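You operate a simulated robot arm through the tools that you are given. There is no shell and no other tool.

The job below is to be done with a simulated robot arm. You get a single attempt, and the scene is never put back.

## Task
Unload the teal press into the white nest and set it for the next lot.
Fine: draw the silver slide out, stand the teal switch in the turntable's white nest, press ZERO once, stroke knob to 15, speed knob to 3.

Only the result counts: the job must be done as asked and must still hold three seconds after the hand-in. Knocking over, shifting, dropping, spilling or breaking anything else fails it.

## Robot
A 6-joint arm with a two-finger gripper, fixed in place. Base frame: the origin is at the foot of the arm, x ahead of it, y to its left, z up; the work surface is at about z = 790. Units: mm, degrees, N and s.
Its first joint turns from -166.0 to 166.0 degrees. Payload 3.43 kg.
The TCP is the grasp point between the finger pads, 20 mm short of the fingertips. In the tool frame z runs along the fingers and y along their closing line. Largest opening 190 mm; the body of the gripper starts 248 mm behind the TCP.
Orientation is that of the tool frame in the base frame, as [roll, pitch, yaw] about the fixed x, y, z axes, in that order (R = Rz(yaw) Ry(pitch) Rx(roll)). With the fingers straight down and closing along the base's y, the tool's x points along the base's -x, its y along +y and its z along -z.

## Interface
- The arm moves only by the tool jog_arm. Its argument "motion" is a list of rows, each a list of 3 entries, a list of its own where there are three numbers: the finger opening in mm, from 0 to 190, then the shift along the tool's x, y, z in mm, then the turn, a rotation vector about the tool's x, y, z in degrees. In form: [[gripper, [dx, dy, dz], [rx, ry, rz]], ...]. A call has 1 to 20 rows; each row shifts and turns the commanded pose from where the row before left it, along the tool's axes as they then stand. Each row takes 0.2 s and may step no farther than 50 mm and 8.6 degrees from the row before; otherwise, or with a gripper value out of range, the whole call is refused. A pose out of reach is approached as far as the arm can. The call stops where the force on the tool passes 50 N (or 10 N more than at its start, if that is more) or the arm is blocked; 0.2 s more then pass. The fingers move at their own pace (about 45 mm/s each) and stop on an object; they squeeze with about 38 N. The grip force told is the motor's: it shows also when the fingers shut on nothing. Time passes only in rows, and 0.2 s behind the last, so rows that do not move let the fingers close. It gives the time, the measured TCP pose, the force on the tool (base axes), the opening and the grip force at its end, in the units of the frame above (readings bear some noise), with the torque about the TCP (base axes, N m) and any sound that the robot's microphone picked up, and new pictures: "views" is both (left out), scene, wrist or none.
- Cameras (640 x 400 px; columns grow to the right, rows downward): "scene" is fixed at [221.9, -499.2, 1514.9]; the picture's right is [0.66, -0.75, 0.00], its down [-0.34, -0.30, -0.89] and it looks along [0.67, 0.59, -0.45] (base axes); focal length 322 px, centre (320, 200). "wrist" rides on the gripper at [70, -8, -288] in the tool frame; the picture's right is [0.12, 0.99, 0.00], its down [-0.96, 0.12, -0.25] and it looks along [-0.25, 0.03, 0.97] (tool axes); focal length 261 px, centre (320, 200). There is no depth. A picture from a camera that has moved, and an enlarged one, comes with that camera's place and axes in the base frame and with its lens.
- lift_body(by): slides the trunk up (or, below 0, down) by that many mm; the arm rides with it, the base frame stays. It gives what a move gives, with no picture.
- enlarge(camera, box): a new picture of the part [left, top, right, bottom] of that camera's present view, enlarged. It takes no simulated time.
- hand_in(): hands the job in; it is judged then, once.

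Nothing tells you positions but the pictures and the camera data. Unless the task says otherwise, let go and move clear before handing in.

The tools are called after "Request:" as a command line: name --argument value ..., lists and objects as JSON in quotes. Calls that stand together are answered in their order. jog_arm: Moves the arm, as the interface text tells. Its arguments: {"type":"object","properties":{"motion":{"type":"array"},"views":{"type":"string","enum":["both","scene","wrist","none"]}},"required":["motion"]} The other tools are called the same way: lift_body (by) slides the trunk up or down; enlarge (camera, box) takes an enlarged picture of a part of a camera's view; hand_in () hands the job in.

At the start:

```text
t: 0.0
eef_pos: [830.1, 207.9, 1163.3]
tcp_rot: [-179.9, -0.1, -180.0]
force: [0.4, 0.3, 0.1]
wrist_torque: [-0.02, -0.01, -0.02]
opening: 189.9
grasp_force: 0.0
trunk travel left (down, up): [-175.0, 65.0]
```

scene: 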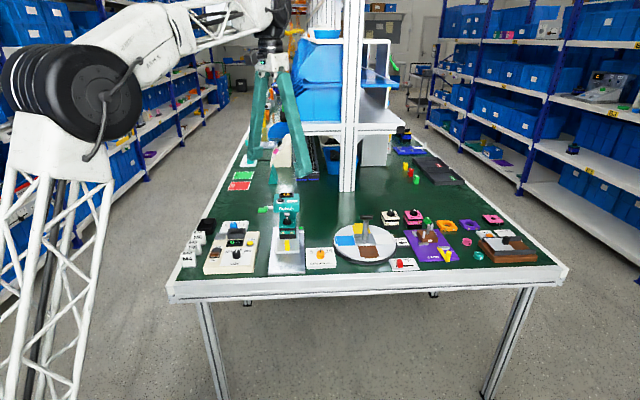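
wrist: 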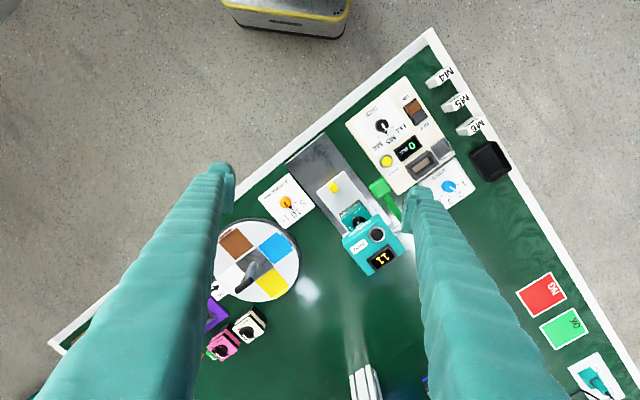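

I see a bench with a teal press, a turntable with coloured nests, knobs and a tester box. I'll look at details first before moving anything.

Request:
enlarge --camera "scene" --box '[170, 170, 350, 282]'

Request:
enlarge --camera "scene" --box '[320, 180, 550, 290]'

Request:
enlarge --camera "wrist" --box '[240, 60, 540, 300]'

Request:
enlarge --camera "wrist" --box '[190, 160, 350, 380]'

```text
3.56 times, centred on (260, 226) of scene
camera zoom: at [221.9, -499.2, 1514.9], right [0.66, -0.75, 0.0], down [-0.34, -0.3, -0.89], along [0.67, 0.59, -0.45], focal length 1146 px, centre (533, 108)
```

zoom: 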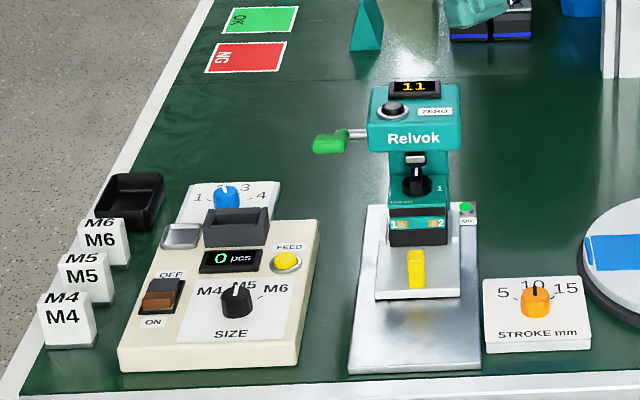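

```text
2.78 times, centred on (435, 235) of scene
camera zoom: at [221.9, -499.2, 1514.9], right [0.66, -0.75, 0.0], down [-0.34, -0.3, -0.89], along [0.67, 0.59, -0.45], focal length 897 px, centre (0, 103)
```

zoom: 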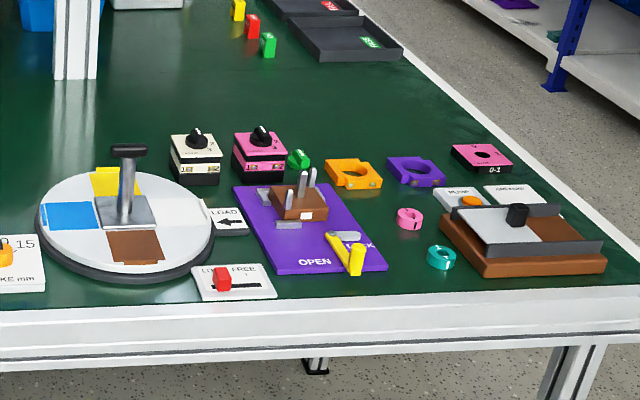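

```text
1.67 times, centred on (390, 180) of wrist
camera zoom: at [758.4, 199.9, 1449.6], right [-0.12, 0.99, 0.0], down [0.96, 0.12, 0.25], along [0.25, 0.03, -0.97], focal length 434 px, centre (203, 233)
```

zoom: 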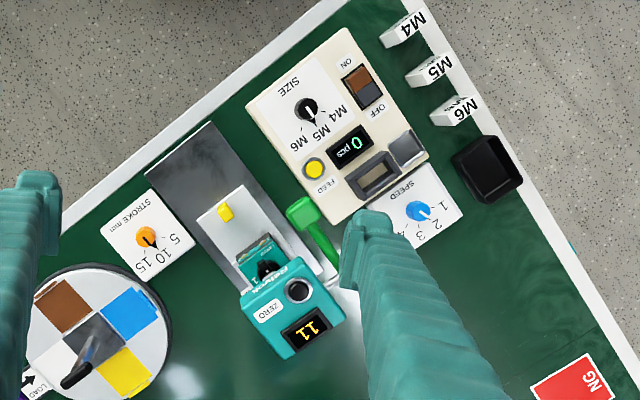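

```text
1.82 times, centred on (270, 270) of wrist
camera zoom: at [758.4, 199.9, 1449.6], right [-0.12, 0.99, 0.0], down [0.96, 0.12, 0.25], along [0.25, 0.03, -0.97], focal length 474 px, centre (411, 73)
```

zoom: 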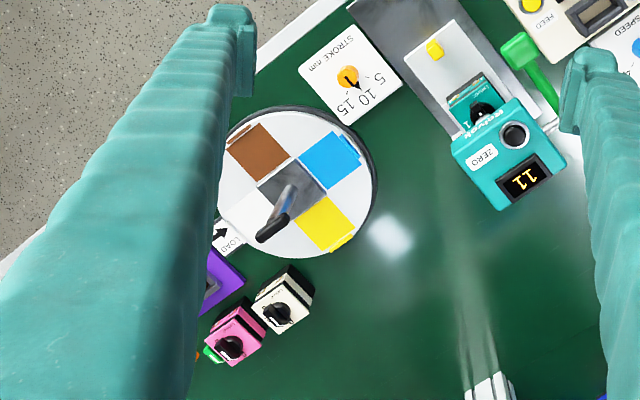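

I see the teal press with its silver slide holding the teal switch, a stroke card to its right, the speed card to its left behind the cream feeder, and the turntable with the white nest beside the LOAD arrow. I'll zoom in further on these parts.

Request:
enlarge --camera "scene" --box '[255, 185, 319, 225]'

Request:
enlarge --camera "scene" --box '[260, 220, 340, 280]'

Request:
enlarge --camera "scene" --box '[325, 205, 420, 275]'

Request:
enlarge --camera "scene" --box '[200, 210, 264, 250]'

Request:
enlarge --camera "wrist" --box '[200, 200, 320, 320]'

Request:
enlarge --camera "wrist" --box '[310, 160, 430, 280]'

```text
10.00 times, centred on (287, 205) of scene
camera zoom: at [221.9, -499.2, 1514.9], right [0.66, -0.75, 0.0], down [-0.34, -0.3, -0.89], along [0.67, 0.59, -0.45], focal length 3224 px, centre (650, 150)
```

zoom: 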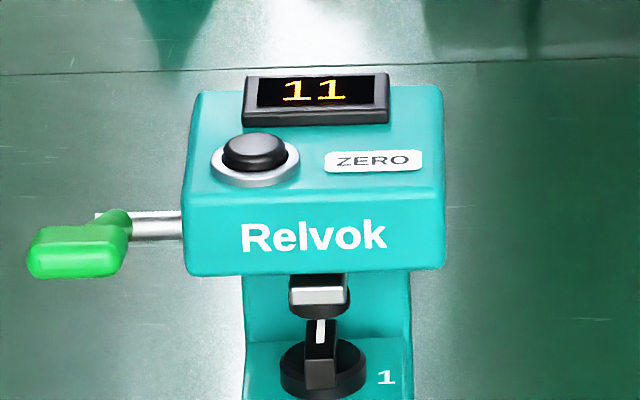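

```text
6.67 times, centred on (300, 250) of scene
camera zoom: at [221.9, -499.2, 1514.9], right [0.66, -0.75, 0.0], down [-0.34, -0.3, -0.89], along [0.67, 0.59, -0.45], focal length 2149 px, centre (453, -133)
```

zoom: 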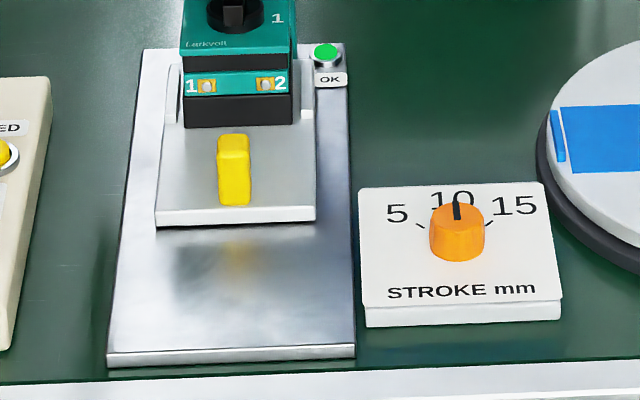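

```text
5.71 times, centred on (372, 240) of scene
camera zoom: at [221.9, -499.2, 1514.9], right [0.66, -0.75, 0.0], down [-0.34, -0.3, -0.89], along [0.67, 0.59, -0.45], focal length 1842 px, centre (20, -29)
```

zoom: 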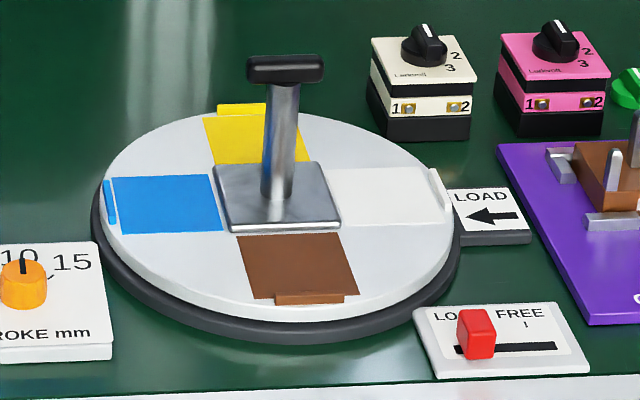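

```text
10.00 times, centred on (232, 230) of scene
camera zoom: at [221.9, -499.2, 1514.9], right [0.66, -0.75, 0.0], down [-0.34, -0.3, -0.89], along [0.67, 0.59, -0.45], focal length 3224 px, centre (1200, -100)
```

zoom: 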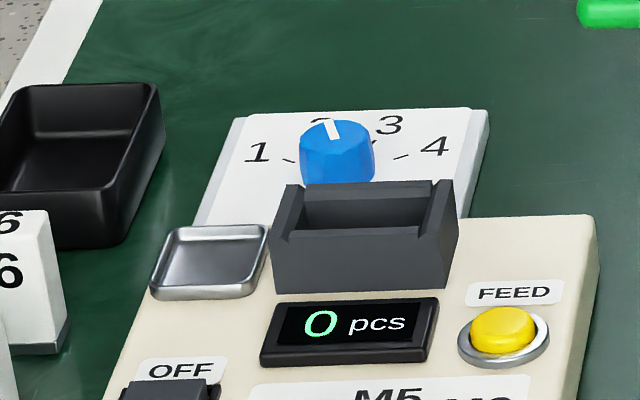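

```text
3.33 times, centred on (260, 260) of wrist
camera zoom: at [758.4, 199.9, 1449.6], right [-0.12, 0.99, 0.0], down [0.96, 0.12, 0.25], along [0.25, 0.03, -0.97], focal length 869 px, centre (520, 0)
```

zoom: 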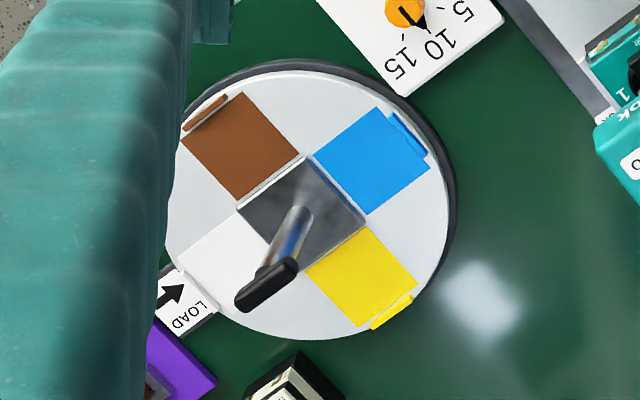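

```text
3.33 times, centred on (370, 220) of wrist
camera zoom: at [758.4, 199.9, 1449.6], right [-0.12, 0.99, 0.0], down [0.96, 0.12, 0.25], along [0.25, 0.03, -0.97], focal length 869 px, centre (153, 133)
```

zoom: 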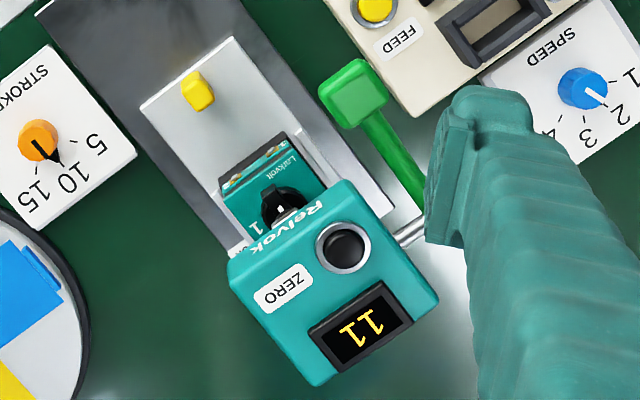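

The nests lie about 1.07–1.17 m from the base, past the stated straight-down reach. I take the turntable centre to be near (1118, 63) and the switch near (938, 306). I'll test the reach high above the bench first.

Request:
jog_arm --motion '[[190, [0, -50, 0], [0, 0, 0]], [190, [0, -50, 0], [0, 0, 0]], [190, [0, -50, 0], [0, 0, 0]], [190, [0, -50, 0], [0, 0, 0]], [190, [-50, 0, 0], [0, 0, 0]], [190, [-50, 0, 0], [0, 0, 0]], [190, [-50, 0, 0], [0, 0, 0]], [190, [-50, 0, 0], [0, 0, 0]], [190, [-50, 0, 0], [0, 0, 0]], [190, [-50, 0, 0], [0, 0, 0]], [190, [0, 0, 0], [0, 0, 0]]]'

```text
t: 2.4
eef_pos: [1046.7, 5.5, 1105.8]
tcp_rot: [180.0, 0.3, -179.9]
force: [1.0, -0.8, -0.4]
wrist_torque: [0.0, 0.02, 0.01]
opening: 190.0
grasp_force: 0.1
out of reach, approached as far as the arm can: row 8, 9, 10
trunk travel left (down, up): [-175.0, 65.0]
camera wrist: at [973.1, -2.6, 1392.2], right [-0.12, 0.99, 0.0], down [0.96, 0.12, 0.25], along [0.25, 0.03, -0.97], focal length 261 px, centre (320, 200)
```

scene: 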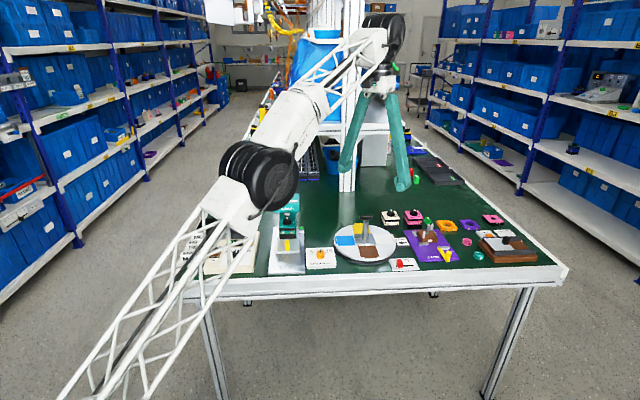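
wrist: 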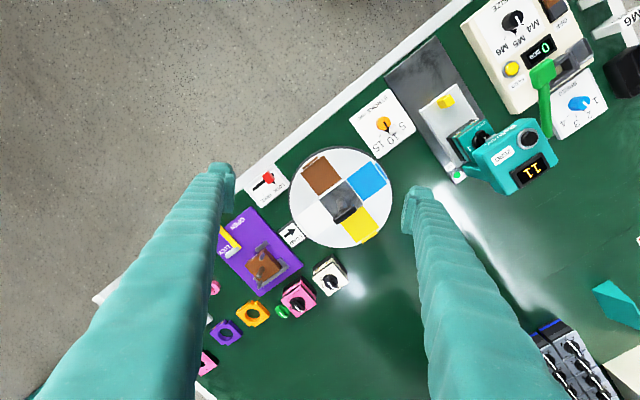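

The arm is nearly straight at (1047, 5, 1106) with the tool pointing down. Next I'll test whether going lower gives more reach, staying above the turntable's handle, whose top is near z 920.

Request:
jog_arm --motion '[[190, [0, 0, 50], [0, 0, 0]], [190, [0, 0, 50], [0, 0, 0]], [190, [0, 0, 40], [0, 0, 0]], [190, [-30, 0, 0], [0, 0, 0]], [190, [-30, 0, 0], [0, 0, 0]], [190, [-30, 0, 0], [0, 0, 0]], [190, [0, 0, 0], [0, 0, 0]]]' --views "none"

```text
t: 4.0
eef_pos: [1132.1, 9.6, 966.8]
tcp_rot: [180.0, -0.1, 179.9]
force: [0.8, 0.6, 0.3]
wrist_torque: [0.04, 0.11, -0.02]
opening: 189.9
grasp_force: 0.0
trunk travel left (down, up): [-175.0, 65.0]
```

Straight down, the arm can reach (1132, 10) at z 967, so the white nest should be in reach. Next I turn the tool square to the bench and look at the press from closer up.

Request:
jog_arm --motion '[[190, [40, 0, -30], [0, 0, 0]], [190, [40, 0, -30], [0, 0, 0]], [190, [40, 0, -30], [0, 0, 0]], [190, [35, 35, 0], [0, 0, 0]], [190, [35, 35, 0], [0, 0, 0]], [190, [35, 35, 0], [0, 0, 0]], [190, [20, 45, 0], [0, 0, 0]], [190, [0, 50, 0], [0, 0, 0]], [190, [0, 50, 0], [0, 0, 0]], [190, [0, 0, 0], [0, 0, -8.27]], [190, [0, 0, 0], [0, 0, -8.27]], [190, [0, 0, 0], [0, 0, -8.27]], [190, [0, 0, 0], [0, 0, -8.27]], [190, [0, 0, 0], [0, 0, -8.27]], [190, [0, 0, 0], [0, 0, 0]]]'

```text
t: 7.2
eef_pos: [890.0, 257.5, 1057.0]
tcp_rot: [-179.9, 0.0, -138.6]
force: [0.2, -0.3, -0.8]
wrist_torque: [0.0, 0.01, 0.03]
opening: 189.7
grasp_force: 0.0
trunk travel left (down, up): [-175.0, 65.0]
camera wrist: at [840.5, 204.5, 1344.7], right [-0.75, 0.67, 0.0], down [0.64, 0.72, 0.25], along [0.16, 0.18, -0.97], focal length 261 px, centre (320, 200)
```

scene: 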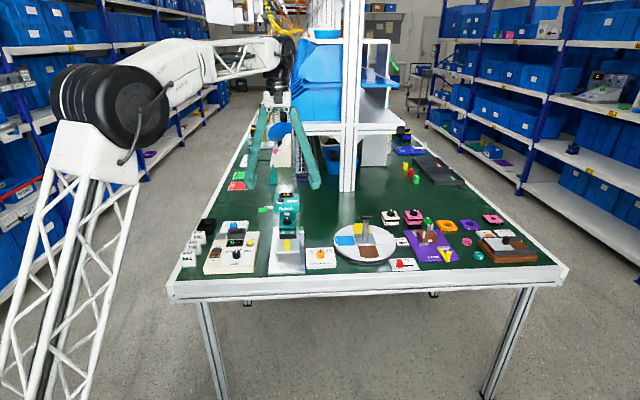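
wrist: 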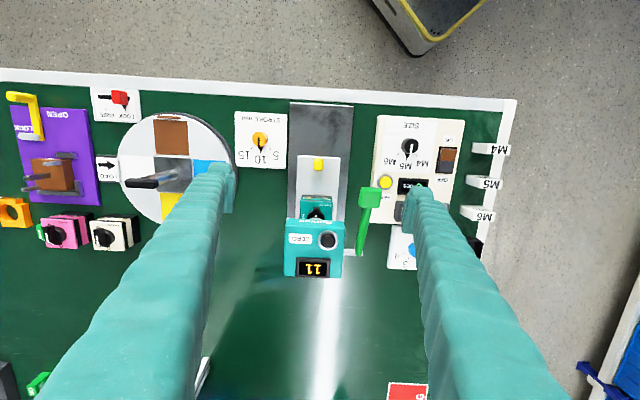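

I'm now above the press with the tool roughly square to the bench, whose front edge runs at about -45° in the base frame. I'll zoom in to get exact positions.

Request:
enlarge --camera "wrist" --box '[280, 95, 360, 145]'

Request:
enlarge --camera "wrist" --box '[272, 145, 368, 205]'

Request:
enlarge --camera "wrist" --box '[270, 190, 398, 290]'

Request:
enlarge --camera "wrist" --box '[220, 100, 300, 180]'

Request:
enlarge --camera "wrist" --box '[360, 200, 488, 280]'

Request:
enlarge --camera "wrist" --box '[80, 80, 260, 240]'

```text
8.00 times, centred on (320, 120) of wrist
camera zoom: at [840.5, 204.5, 1344.7], right [-0.75, 0.67, 0.0], down [0.64, 0.72, 0.25], along [0.16, 0.18, -0.97], focal length 2085 px, centre (320, 840)
```

zoom: 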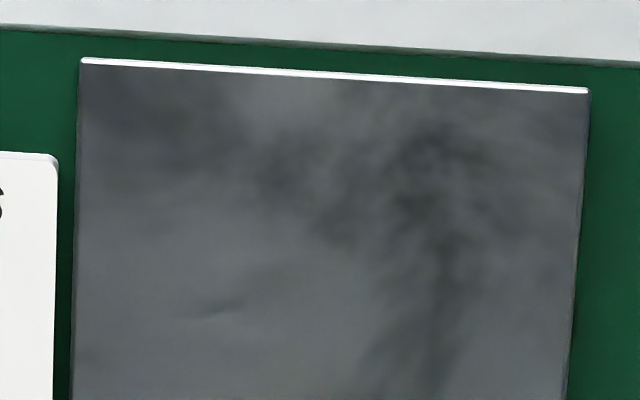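

```text
6.67 times, centred on (320, 175) of wrist
camera zoom: at [840.5, 204.5, 1344.7], right [-0.75, 0.67, 0.0], down [0.64, 0.72, 0.25], along [0.16, 0.18, -0.97], focal length 1738 px, centre (320, 367)
```

zoom: 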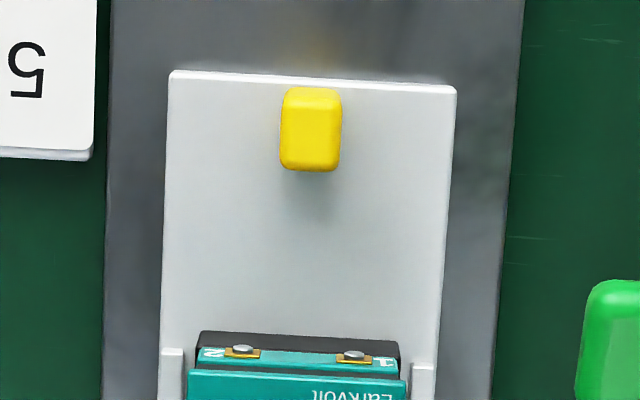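

```text
4.00 times, centred on (334, 240) of wrist
camera zoom: at [840.5, 204.5, 1344.7], right [-0.75, 0.67, 0.0], down [0.64, 0.72, 0.25], along [0.16, 0.18, -0.97], focal length 1043 px, centre (264, 40)
```

zoom: 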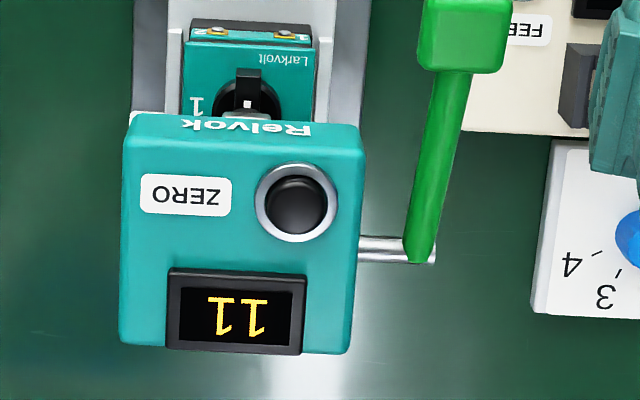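

```text
5.00 times, centred on (260, 140) of wrist
camera zoom: at [840.5, 204.5, 1344.7], right [-0.75, 0.67, 0.0], down [0.64, 0.72, 0.25], along [0.16, 0.18, -0.97], focal length 1303 px, centre (620, 500)
```

zoom: 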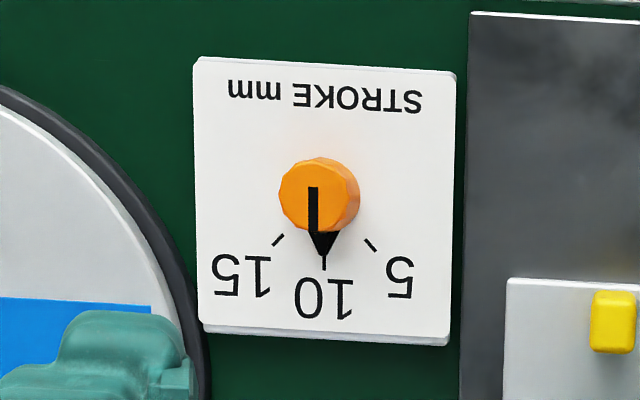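

```text
5.00 times, centred on (424, 240) of wrist
camera zoom: at [840.5, 204.5, 1344.7], right [-0.75, 0.67, 0.0], down [0.64, 0.72, 0.25], along [0.16, 0.18, -0.97], focal length 1303 px, centre (-200, 0)
```

zoom: 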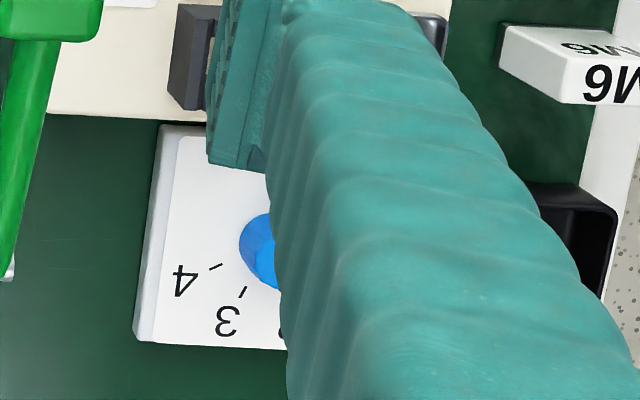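

```text
2.50 times, centred on (170, 160) of wrist
camera zoom: at [840.5, 204.5, 1344.7], right [-0.75, 0.67, 0.0], down [0.64, 0.72, 0.25], along [0.16, 0.18, -0.97], focal length 652 px, centre (695, 300)
```

zoom: 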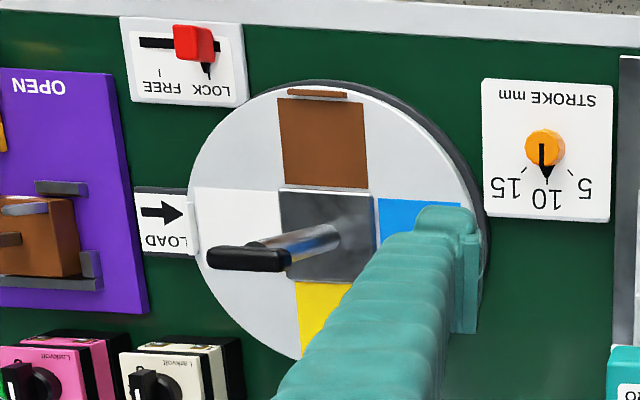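

The press is aligned at 45°. I take the yellow handle to be near (882, 248), the slide as about 87 mm wide, and the switch centre about 90 mm behind the handle. I'll square the tool to 45°, hover over the handle and look again to get heights.

Request:
jog_arm --motion '[[120, [12, -1, 0], [0, 0, -3.6]], [100, [0, 0, 50], [0, 0, 0]], [90, [0, 0, 50], [0, 0, 0]], [90, [0, 0, 0], [0, 0, 0]], [90, [0, 0, 0], [0, 0, 0]]]'

```text
t: 8.4
eef_pos: [877.0, 252.8, 958.5]
tcp_rot: [180.0, -0.1, -135.0]
force: [0.6, -0.1, 1.1]
wrist_torque: [0.05, 0.03, 0.01]
opening: 90.5
grasp_force: 0.9
trunk travel left (down, up): [-175.0, 65.0]
camera wrist: at [833.2, 197.3, 1245.8], right [-0.79, 0.62, 0.0], down [0.6, 0.76, 0.25], along [0.15, 0.19, -0.97], focal length 261 px, centre (320, 200)
```

scene: 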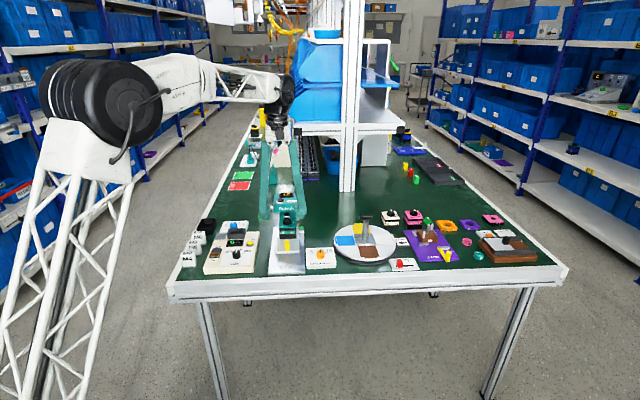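
wrist: 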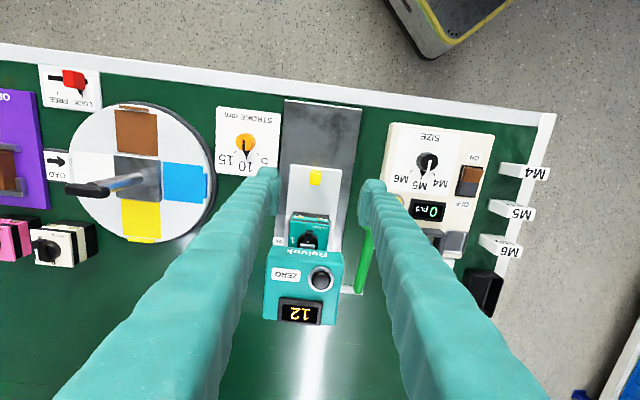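

The display changed from 11 to 12, so I want a closer look at the press and ram before I touch anything.

Request:
enlarge --camera "wrist" --box '[255, 200, 383, 330]'

Request:
enlarge --camera "wrist" --box '[270, 150, 366, 210]'

Request:
enlarge --camera "scene" --box '[255, 180, 335, 280]'

```text
3.08 times, centred on (319, 265) of wrist
camera zoom: at [833.2, 197.3, 1245.8], right [-0.79, 0.62, 0.0], down [0.6, 0.76, 0.25], along [0.15, 0.19, -0.97], focal length 802 px, centre (323, 0)
```

zoom: 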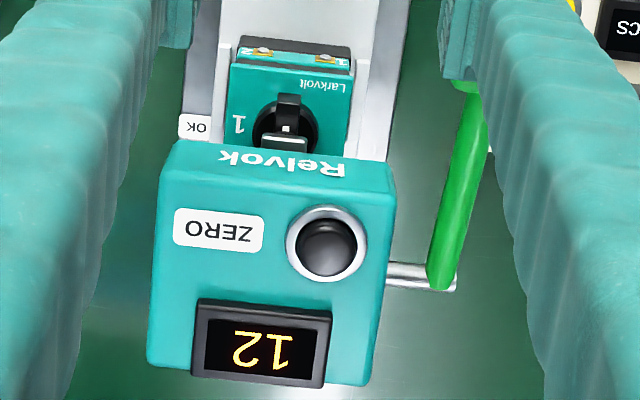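

```text
6.67 times, centred on (318, 180) of wrist
camera zoom: at [833.2, 197.3, 1245.8], right [-0.79, 0.62, 0.0], down [0.6, 0.76, 0.25], along [0.15, 0.19, -0.97], focal length 1738 px, centre (333, 333)
```

zoom: 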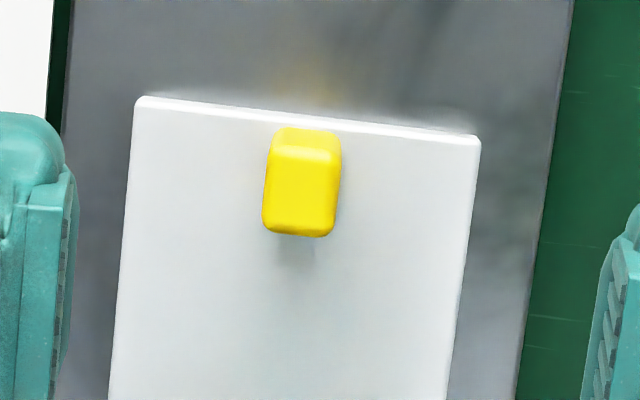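

```text
4.00 times, centred on (295, 230) of scene
camera zoom: at [221.9, -499.2, 1514.9], right [0.66, -0.75, 0.0], down [-0.34, -0.3, -0.89], along [0.67, 0.59, -0.45], focal length 1290 px, centre (420, 80)
```

zoom: 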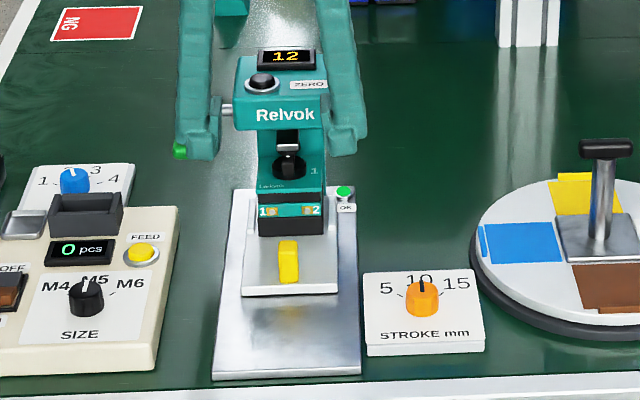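

The lever tip now looks lower than before, so my left finger may be pressing on it. I'll zoom in to check before moving.

Request:
enlarge --camera "scene" --box '[255, 185, 319, 225]'

Request:
enlarge --camera "wrist" --box '[330, 170, 410, 300]'

```text
10.00 times, centred on (287, 205) of scene
camera zoom: at [221.9, -499.2, 1514.9], right [0.66, -0.75, 0.0], down [-0.34, -0.3, -0.89], along [0.67, 0.59, -0.45], focal length 3224 px, centre (650, 150)
```

zoom: 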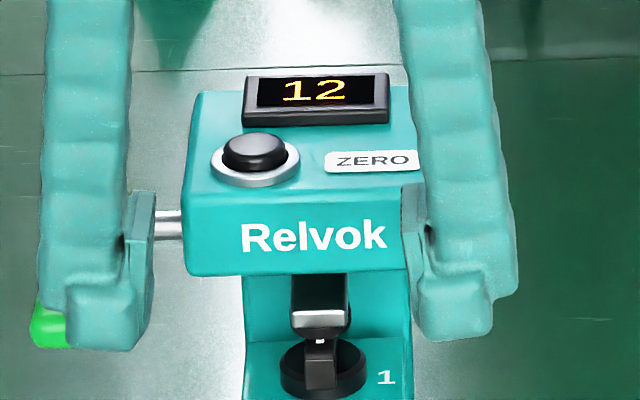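

```text
3.08 times, centred on (370, 235) of wrist
camera zoom: at [833.2, 197.3, 1245.8], right [-0.79, 0.62, 0.0], down [0.6, 0.76, 0.25], along [0.15, 0.19, -0.97], focal length 802 px, centre (166, 92)
```

zoom: 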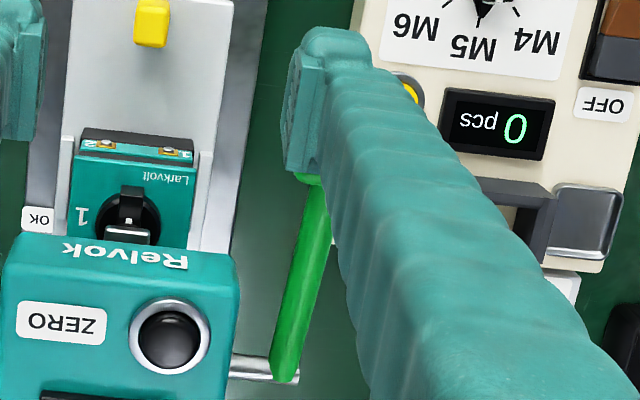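

My left finger came down on the green lever and lowered the ram. I'll lift straight up and see whether the lever springs back.

Request:
jog_arm --motion '[[90, [0, 0, -30], [0, 0, 0]], [90, [0, 0, -40], [0, 0, 0]], [90, [0, 0, 0], [0, 0, 0]]]'

Request:
enlarge --camera "scene" --box '[255, 185, 319, 225]'

Request:
enlarge --camera "wrist" --box '[270, 180, 400, 280]'

```text
t: 9.2
eef_pos: [881.7, 253.8, 1030.6]
tcp_rot: [-180.0, 0.0, -135.1]
force: [-0.4, -0.2, -0.1]
wrist_torque: [0.0, 0.0, 0.01]
opening: 90.2
grasp_force: 0.0
trunk travel left (down, up): [-175.0, 65.0]
camera wrist: at [835.6, 198.4, 1317.3], right [-0.79, 0.62, 0.0], down [0.6, 0.76, 0.25], along [0.15, 0.19, -0.97], focal length 261 px, centre (320, 200)
```

scene: 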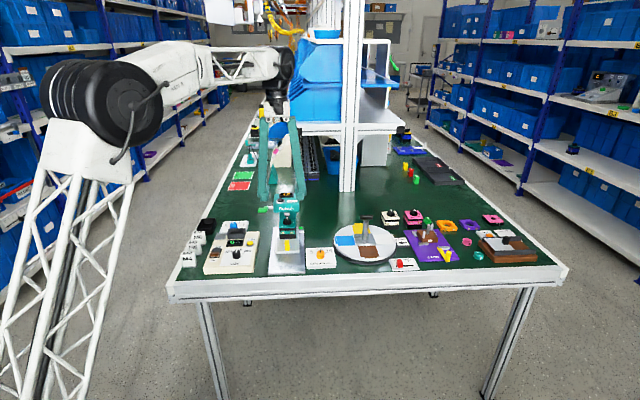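
wrist: 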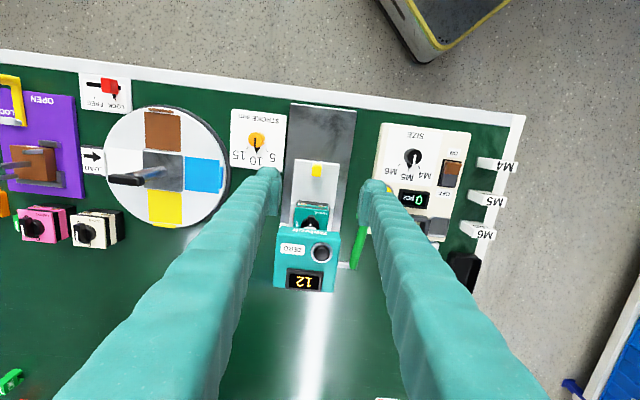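

```text
10.00 times, centred on (287, 205) of scene
camera zoom: at [221.9, -499.2, 1514.9], right [0.66, -0.75, 0.0], down [-0.34, -0.3, -0.89], along [0.67, 0.59, -0.45], focal length 3224 px, centre (650, 150)
```

zoom: 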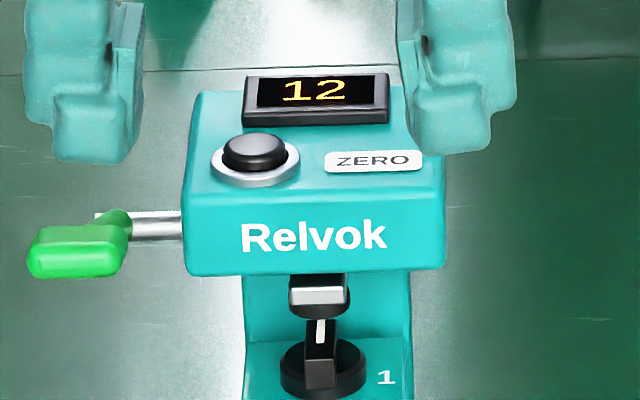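

```text
4.00 times, centred on (335, 230) of wrist
camera zoom: at [835.6, 198.4, 1317.3], right [-0.79, 0.62, 0.0], down [0.6, 0.76, 0.25], along [0.15, 0.19, -0.97], focal length 1043 px, centre (260, 80)
```

zoom: 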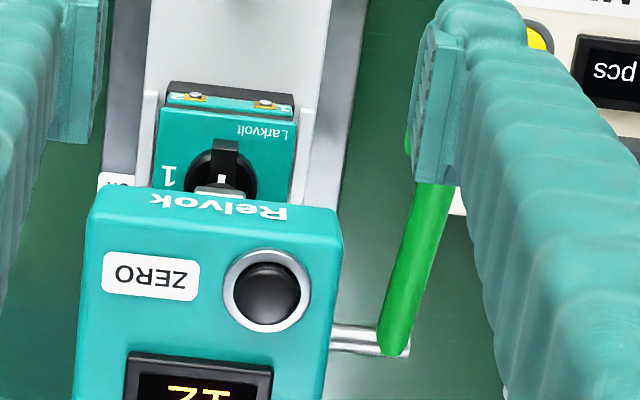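

The lever sprang back and the ram is up again, with the counter at 12, which ZERO will clear later. From now on I keep the fingers narrow near the lever. Next I line up over the yellow handle near (882, 247.5), whose top I put at about z 845.

Request:
jog_arm --motion '[[50, [4.4, -4.5, 0], [0, 0, 0]], [50, [0, 0, 0], [0, 0, 0]], [50, [0, 0, 0], [0, 0, 0]], [50, [0, 0, 40], [0, 0, 0]], [50, [0, 0, 40], [0, 0, 0]], [50, [0, 0, 40], [0, 0, 0]], [50, [0, 0, 25], [0, 0, 0]], [50, [0, 0, 0], [0, 0, 0]]]'

Request:
enlarge --camera "scene" --box '[250, 180, 330, 280]'

Request:
enlarge --camera "wrist" --box '[270, 130, 398, 210]'

```text
t: 11.0
eef_pos: [881.3, 245.2, 882.1]
tcp_rot: [180.0, 0.0, -135.1]
force: [-0.2, -0.5, -0.4]
wrist_torque: [-0.02, -0.01, 0.02]
opening: 50.1
grasp_force: 0.0
trunk travel left (down, up): [-175.0, 65.0]
camera wrist: at [836.0, 190.5, 1168.9], right [-0.79, 0.62, 0.0], down [0.6, 0.76, 0.25], along [0.15, 0.19, -0.97], focal length 261 px, centre (320, 200)
```

scene: 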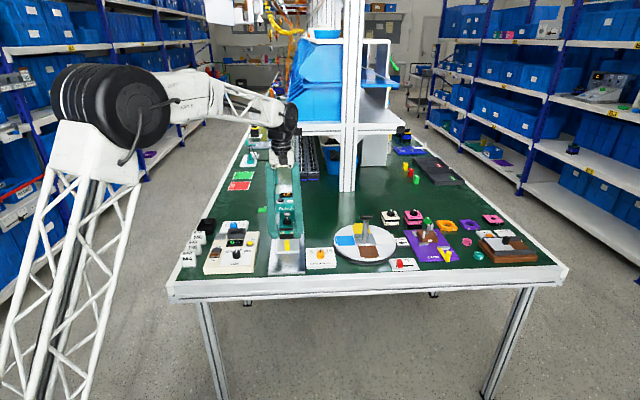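
wrist: 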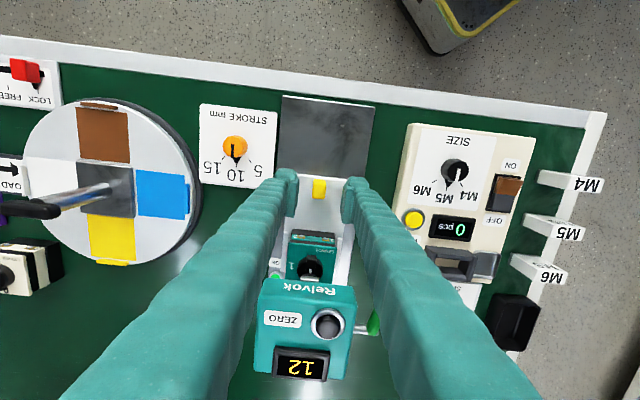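

```text
4.00 times, centred on (290, 230) of scene
camera zoom: at [221.9, -499.2, 1514.9], right [0.66, -0.75, 0.0], down [-0.34, -0.3, -0.89], along [0.67, 0.59, -0.45], focal length 1290 px, centre (440, 80)
```

zoom: 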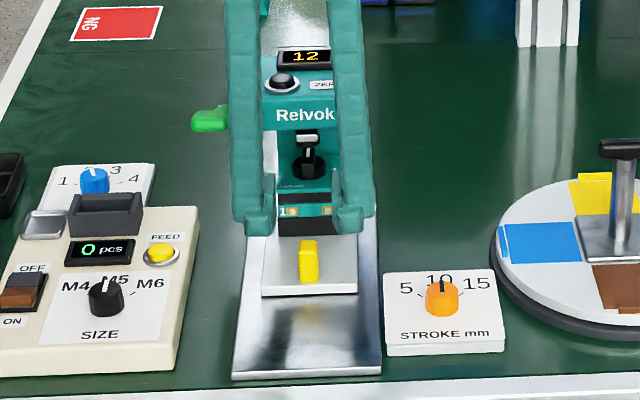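

```text
5.00 times, centred on (334, 170) of wrist
camera zoom: at [836.0, 190.5, 1168.9], right [-0.79, 0.62, 0.0], down [0.6, 0.76, 0.25], along [0.15, 0.19, -0.97], focal length 1303 px, centre (250, 350)
```

zoom: 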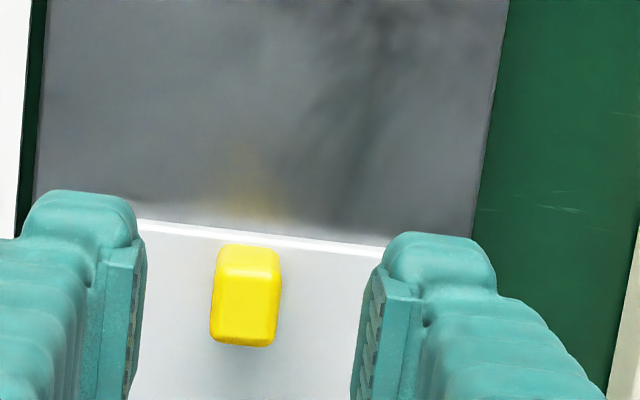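

The fingers straddle the handle, whose top I now put at z 843. Next I go down and grip it.

Request:
jog_arm --motion '[[50, [-1, 1, 22], [0, 0, 0]], [50, [0, 0, 20], [0, 0, 0]], [50, [0, 0, 0], [0, 0, 0]], [0, [0, 0, 0], [0, 0, 0]], [0, [0, 0, 0], [0, 0, 0]], [0, [0, 0, 0], [0, 0, 0]], [0, [0, 0, 0], [0, 0, 0]]]'

```text
t: 12.6
eef_pos: [881.8, 246.1, 841.9]
tcp_rot: [-180.0, 0.0, -135.2]
force: [4.5, -3.8, -2.2]
wrist_torque: [0.07, -0.16, 0.03]
opening: 17.0
grasp_force: 45.3
trunk travel left (down, up): [-175.0, 65.0]
camera wrist: at [836.4, 189.7, 1128.5], right [-0.79, 0.62, 0.0], down [0.6, 0.76, 0.25], along [0.15, 0.19, -0.97], focal length 261 px, centre (320, 200)
```

scene: 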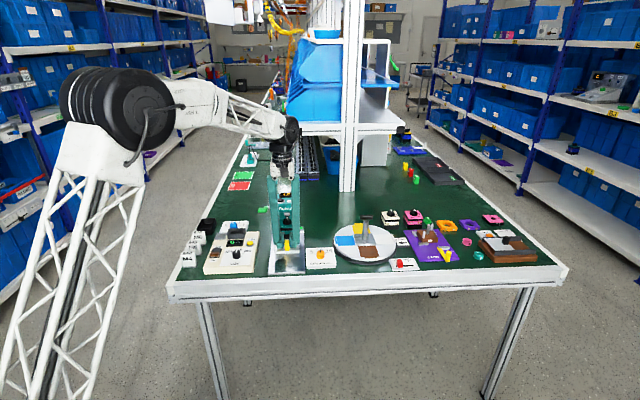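
wrist: 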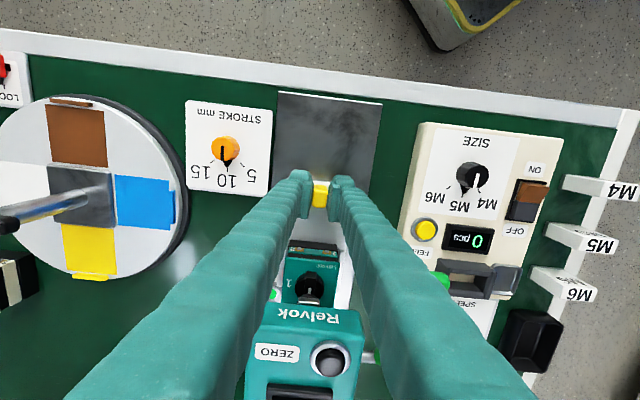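

The handle is gripped at 17 mm. I'll pull the slide toward the bench front in small steps.

Request:
jog_arm --motion '[[0, [5, 0, 0], [0, 0, 0]], [0, [10, 0, 0], [0, 0, 0]], [0, [10, 0, 0], [0, 0, 0]], [0, [10, 0, 0], [0, 0, 0]], [0, [0, 0, 0], [0, 0, 0]]]'

Request:
enlarge --camera "scene" --box '[255, 185, 319, 265]'

```text
t: 13.8
eef_pos: [856.1, 219.2, 842.1]
tcp_rot: [-180.0, -0.1, -135.1]
force: [4.7, -5.6, -6.9]
wrist_torque: [0.12, -0.21, 0.07]
opening: 16.7
grasp_force: 45.1
trunk travel left (down, up): [-175.0, 65.0]
camera wrist: at [810.8, 163.9, 1128.5], right [-0.79, 0.62, 0.0], down [0.6, 0.76, 0.25], along [0.15, 0.19, -0.97], focal length 261 px, centre (320, 200)
```

scene: 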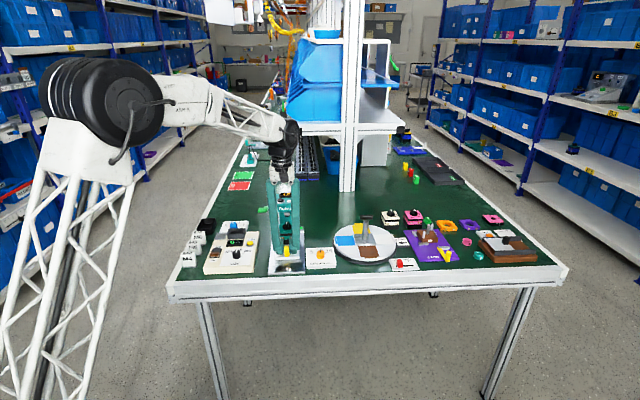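
wrist: 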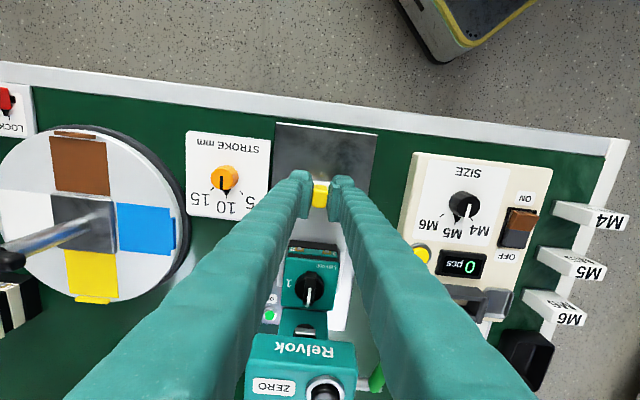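

```text
5.00 times, centred on (287, 225) of scene
camera zoom: at [221.9, -499.2, 1514.9], right [0.66, -0.75, 0.0], down [-0.34, -0.3, -0.89], along [0.67, 0.59, -0.45], focal length 1612 px, centre (485, 75)
```

zoom: 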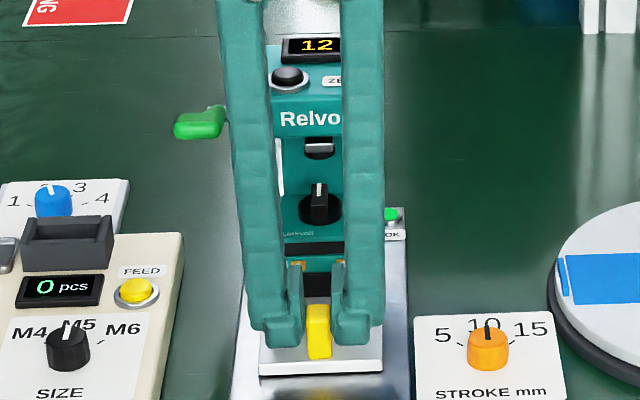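

The slide moves freely and the switch has come out from under the ram, about 37 mm so far. I keep pulling.

Request:
jog_arm --motion '[[0, [10, 0, 0], [0, 0, 0]], [0, [10, 0, 0], [0, 0, 0]], [0, [10, 0, 0], [0, 0, 0]], [0, [0, 0, 0], [0, 0, 0]]]'

```text
t: 14.8
eef_pos: [834.9, 199.6, 841.5]
tcp_rot: [-180.0, 0.0, -135.0]
force: [-6.1, 6.9, 4.5]
wrist_torque: [0.28, -0.16, 0.09]
opening: 16.9
grasp_force: 44.9
trunk travel left (down, up): [-175.0, 65.0]
camera wrist: at [789.9, 142.8, 1128.4], right [-0.79, 0.62, 0.0], down [0.6, 0.76, 0.25], along [0.15, 0.2, -0.97], focal length 261 px, centre (320, 200)
```

scene: 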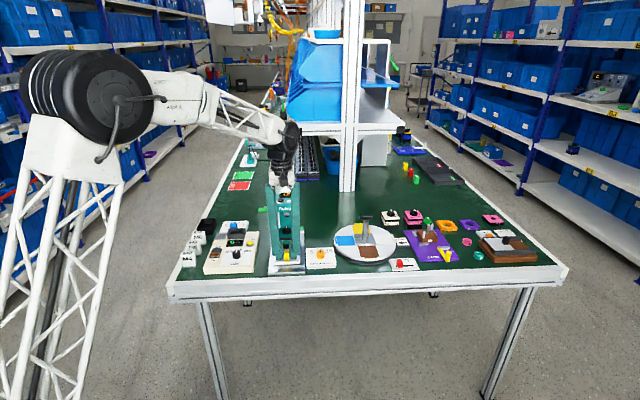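
wrist: 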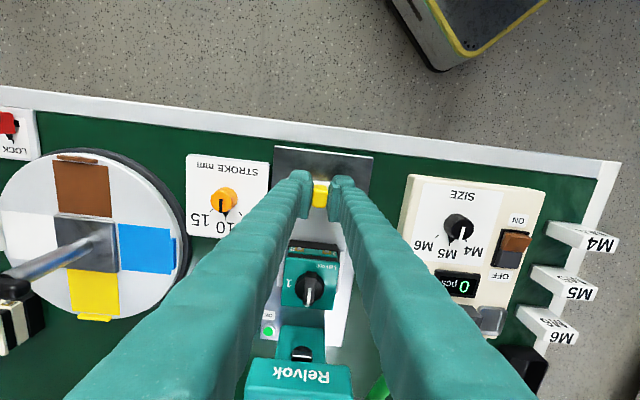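

Out about 66 mm with no resistance yet. I continue until it reaches its stop.

Request:
jog_arm --motion '[[0, [6, 0, 0], [0, 0, 0]], [0, [6, 0, 0], [0, 0, 0]], [0, [6, 0, 0], [0, 0, 0]], [0, [0, 0, 0], [0, 0, 0]]]' --views "none"

```text
t: 15.8
eef_pos: [823.3, 186.0, 841.8]
tcp_rot: [-180.0, 0.0, -134.9]
force: [-9.6, 8.2, 12.3]
wrist_torque: [-0.11, 0.24, 0.06]
opening: 16.9
grasp_force: 45.1
trunk travel left (down, up): [-175.0, 65.0]
```

Still free, at about 83 mm. I pull a bit more.

Request:
jog_arm --motion '[[0, [5, 0, 0], [0, 0, 0]], [0, [5, 0, 0], [0, 0, 0]], [0, [5, 0, 0], [0, 0, 0]], [0, [0, 0, 0], [0, 0, 0]]]'

```text
t: 16.8
eef_pos: [812.4, 175.3, 840.7]
tcp_rot: [180.0, 0.0, -135.1]
force: [-10.1, 8.6, 10.2]
wrist_torque: [0.01, 0.12, 0.06]
opening: 16.8
grasp_force: 44.8
trunk travel left (down, up): [-175.0, 65.0]
camera wrist: at [766.3, 119.7, 1128.4], right [-0.79, 0.62, 0.0], down [0.6, 0.76, 0.25], along [0.15, 0.19, -0.97], focal length 261 px, centre (320, 200)
```

scene: 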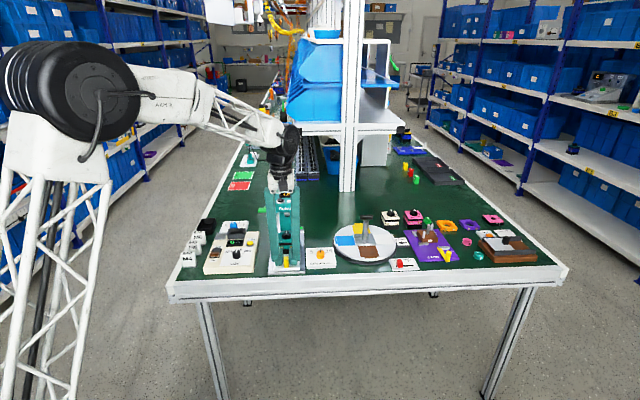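
wrist: 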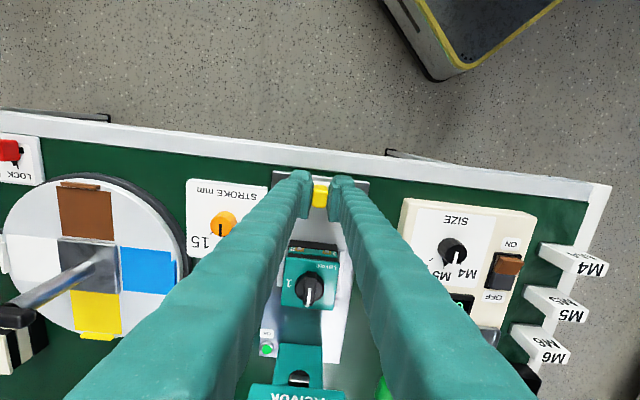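

The slide is out about 99 mm and its front is about flush with the base plate. I give a small extra tug to see if it has met its stop.

Request:
jog_arm --motion '[[0, [2, 0, 0], [0, 0, 0]], [0, [2, 0, 0], [0, 0, 0]], [0, [0, 0, 0], [0, 0, 0]]]' --views "none"

Request:
enlarge --camera "wrist" --box '[240, 150, 400, 250]'

Request:
enlarge --camera "scene" --box '[250, 195, 330, 285]'

```text
t: 17.6
eef_pos: [810.1, 175.0, 842.0]
tcp_rot: [-179.9, 0.3, -135.0]
force: [12.4, 18.2, 15.2]
wrist_torque: [0.62, -0.58, -0.03]
opening: 17.0
grasp_force: 44.9
trunk travel left (down, up): [-175.0, 65.0]
```

```text
4.00 times, centred on (320, 200) of wrist
camera zoom: at [764.7, 118.5, 1128.1], right [-0.79, 0.62, 0.0], down [0.6, 0.76, 0.25], along [0.16, 0.2, -0.97], focal length 1043 px, centre (320, 200)
```

zoom: 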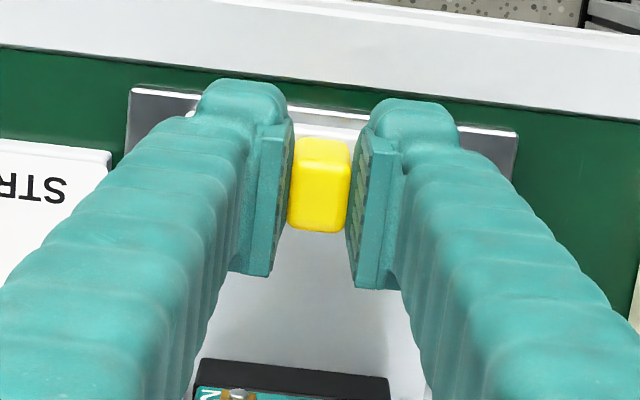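

```text
4.44 times, centred on (290, 240) of scene
camera zoom: at [221.9, -499.2, 1514.9], right [0.66, -0.75, 0.0], down [-0.34, -0.3, -0.89], along [0.67, 0.59, -0.45], focal length 1433 px, centre (453, 22)
```

zoom: 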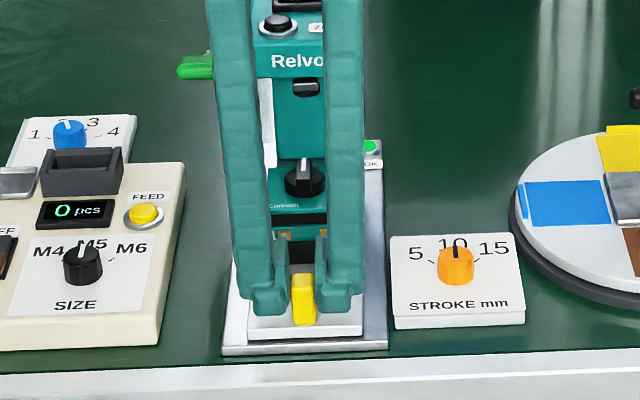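

The slide hit its end stop (about 22 N push-back at 100 mm). I'll open, lift off and look at the switch.

Request:
jog_arm --motion '[[0, [-1.5, 0, 0], [0, 0, 0]], [50, [0, 0, 0], [0, 0, 0]], [50, [0, 0, 0], [0, 0, 0]], [50, [0, 0, 0], [0, 0, 0]], [50, [0, 0, -40], [0, 0, 0]], [50, [0, 0, -50], [0, 0, 0]], [50, [0, 0, -50], [0, 0, 0]], [50, [0, 0, 0], [0, 0, 0]]]'

Request:
enlarge --camera "wrist" --box '[240, 170, 400, 270]'

Request:
enlarge --camera "scene" --box '[250, 210, 330, 280]'

```text
t: 19.4
eef_pos: [811.0, 170.1, 979.7]
tcp_rot: [-179.9, 0.0, -135.1]
force: [-0.4, 0.5, 0.1]
wrist_torque: [0.01, -0.04, 0.01]
opening: 50.3
grasp_force: 0.0
trunk travel left (down, up): [-175.0, 65.0]
camera wrist: at [766.0, 115.0, 1266.5], right [-0.79, 0.62, 0.0], down [0.6, 0.76, 0.25], along [0.15, 0.19, -0.97], focal length 261 px, centre (320, 200)
```

scene: 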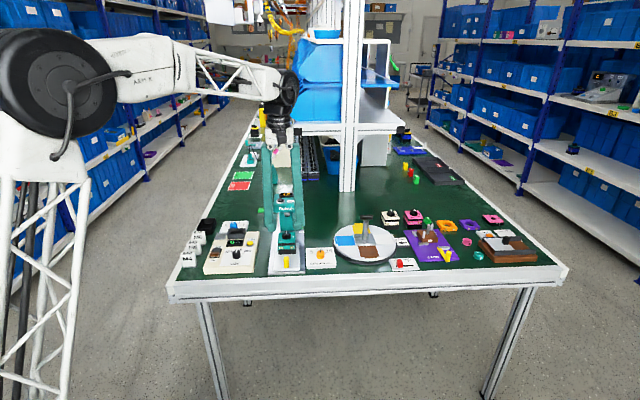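
wrist: 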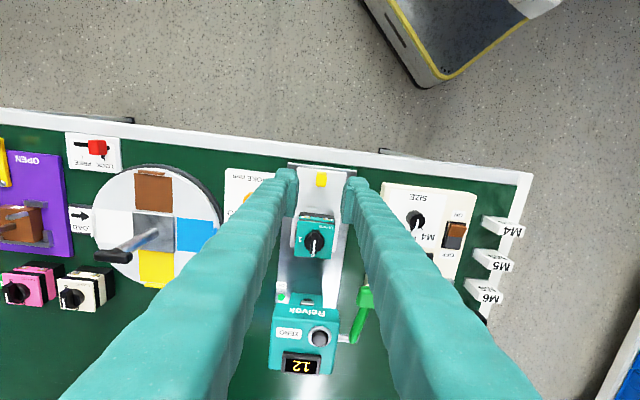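

```text
4.00 times, centred on (320, 220) of wrist
camera zoom: at [766.0, 115.0, 1266.5], right [-0.79, 0.62, 0.0], down [0.6, 0.76, 0.25], along [0.15, 0.19, -0.97], focal length 1043 px, centre (320, 120)
```

zoom: 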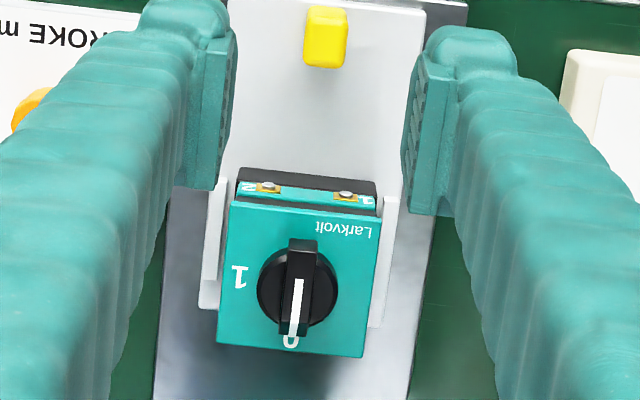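

```text
5.71 times, centred on (290, 245) of scene
camera zoom: at [221.9, -499.2, 1514.9], right [0.66, -0.75, 0.0], down [-0.34, -0.3, -0.89], along [0.67, 0.59, -0.45], focal length 1842 px, centre (491, -57)
```

zoom: 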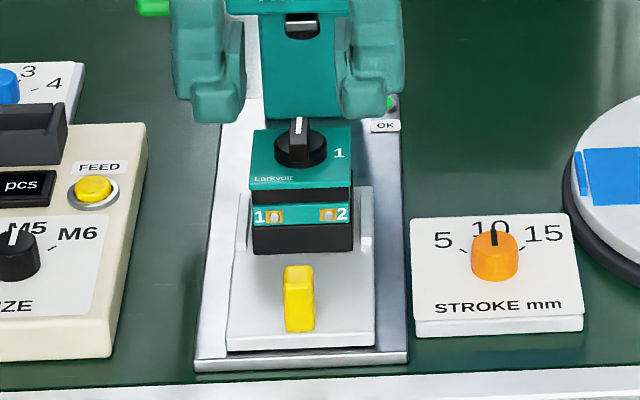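

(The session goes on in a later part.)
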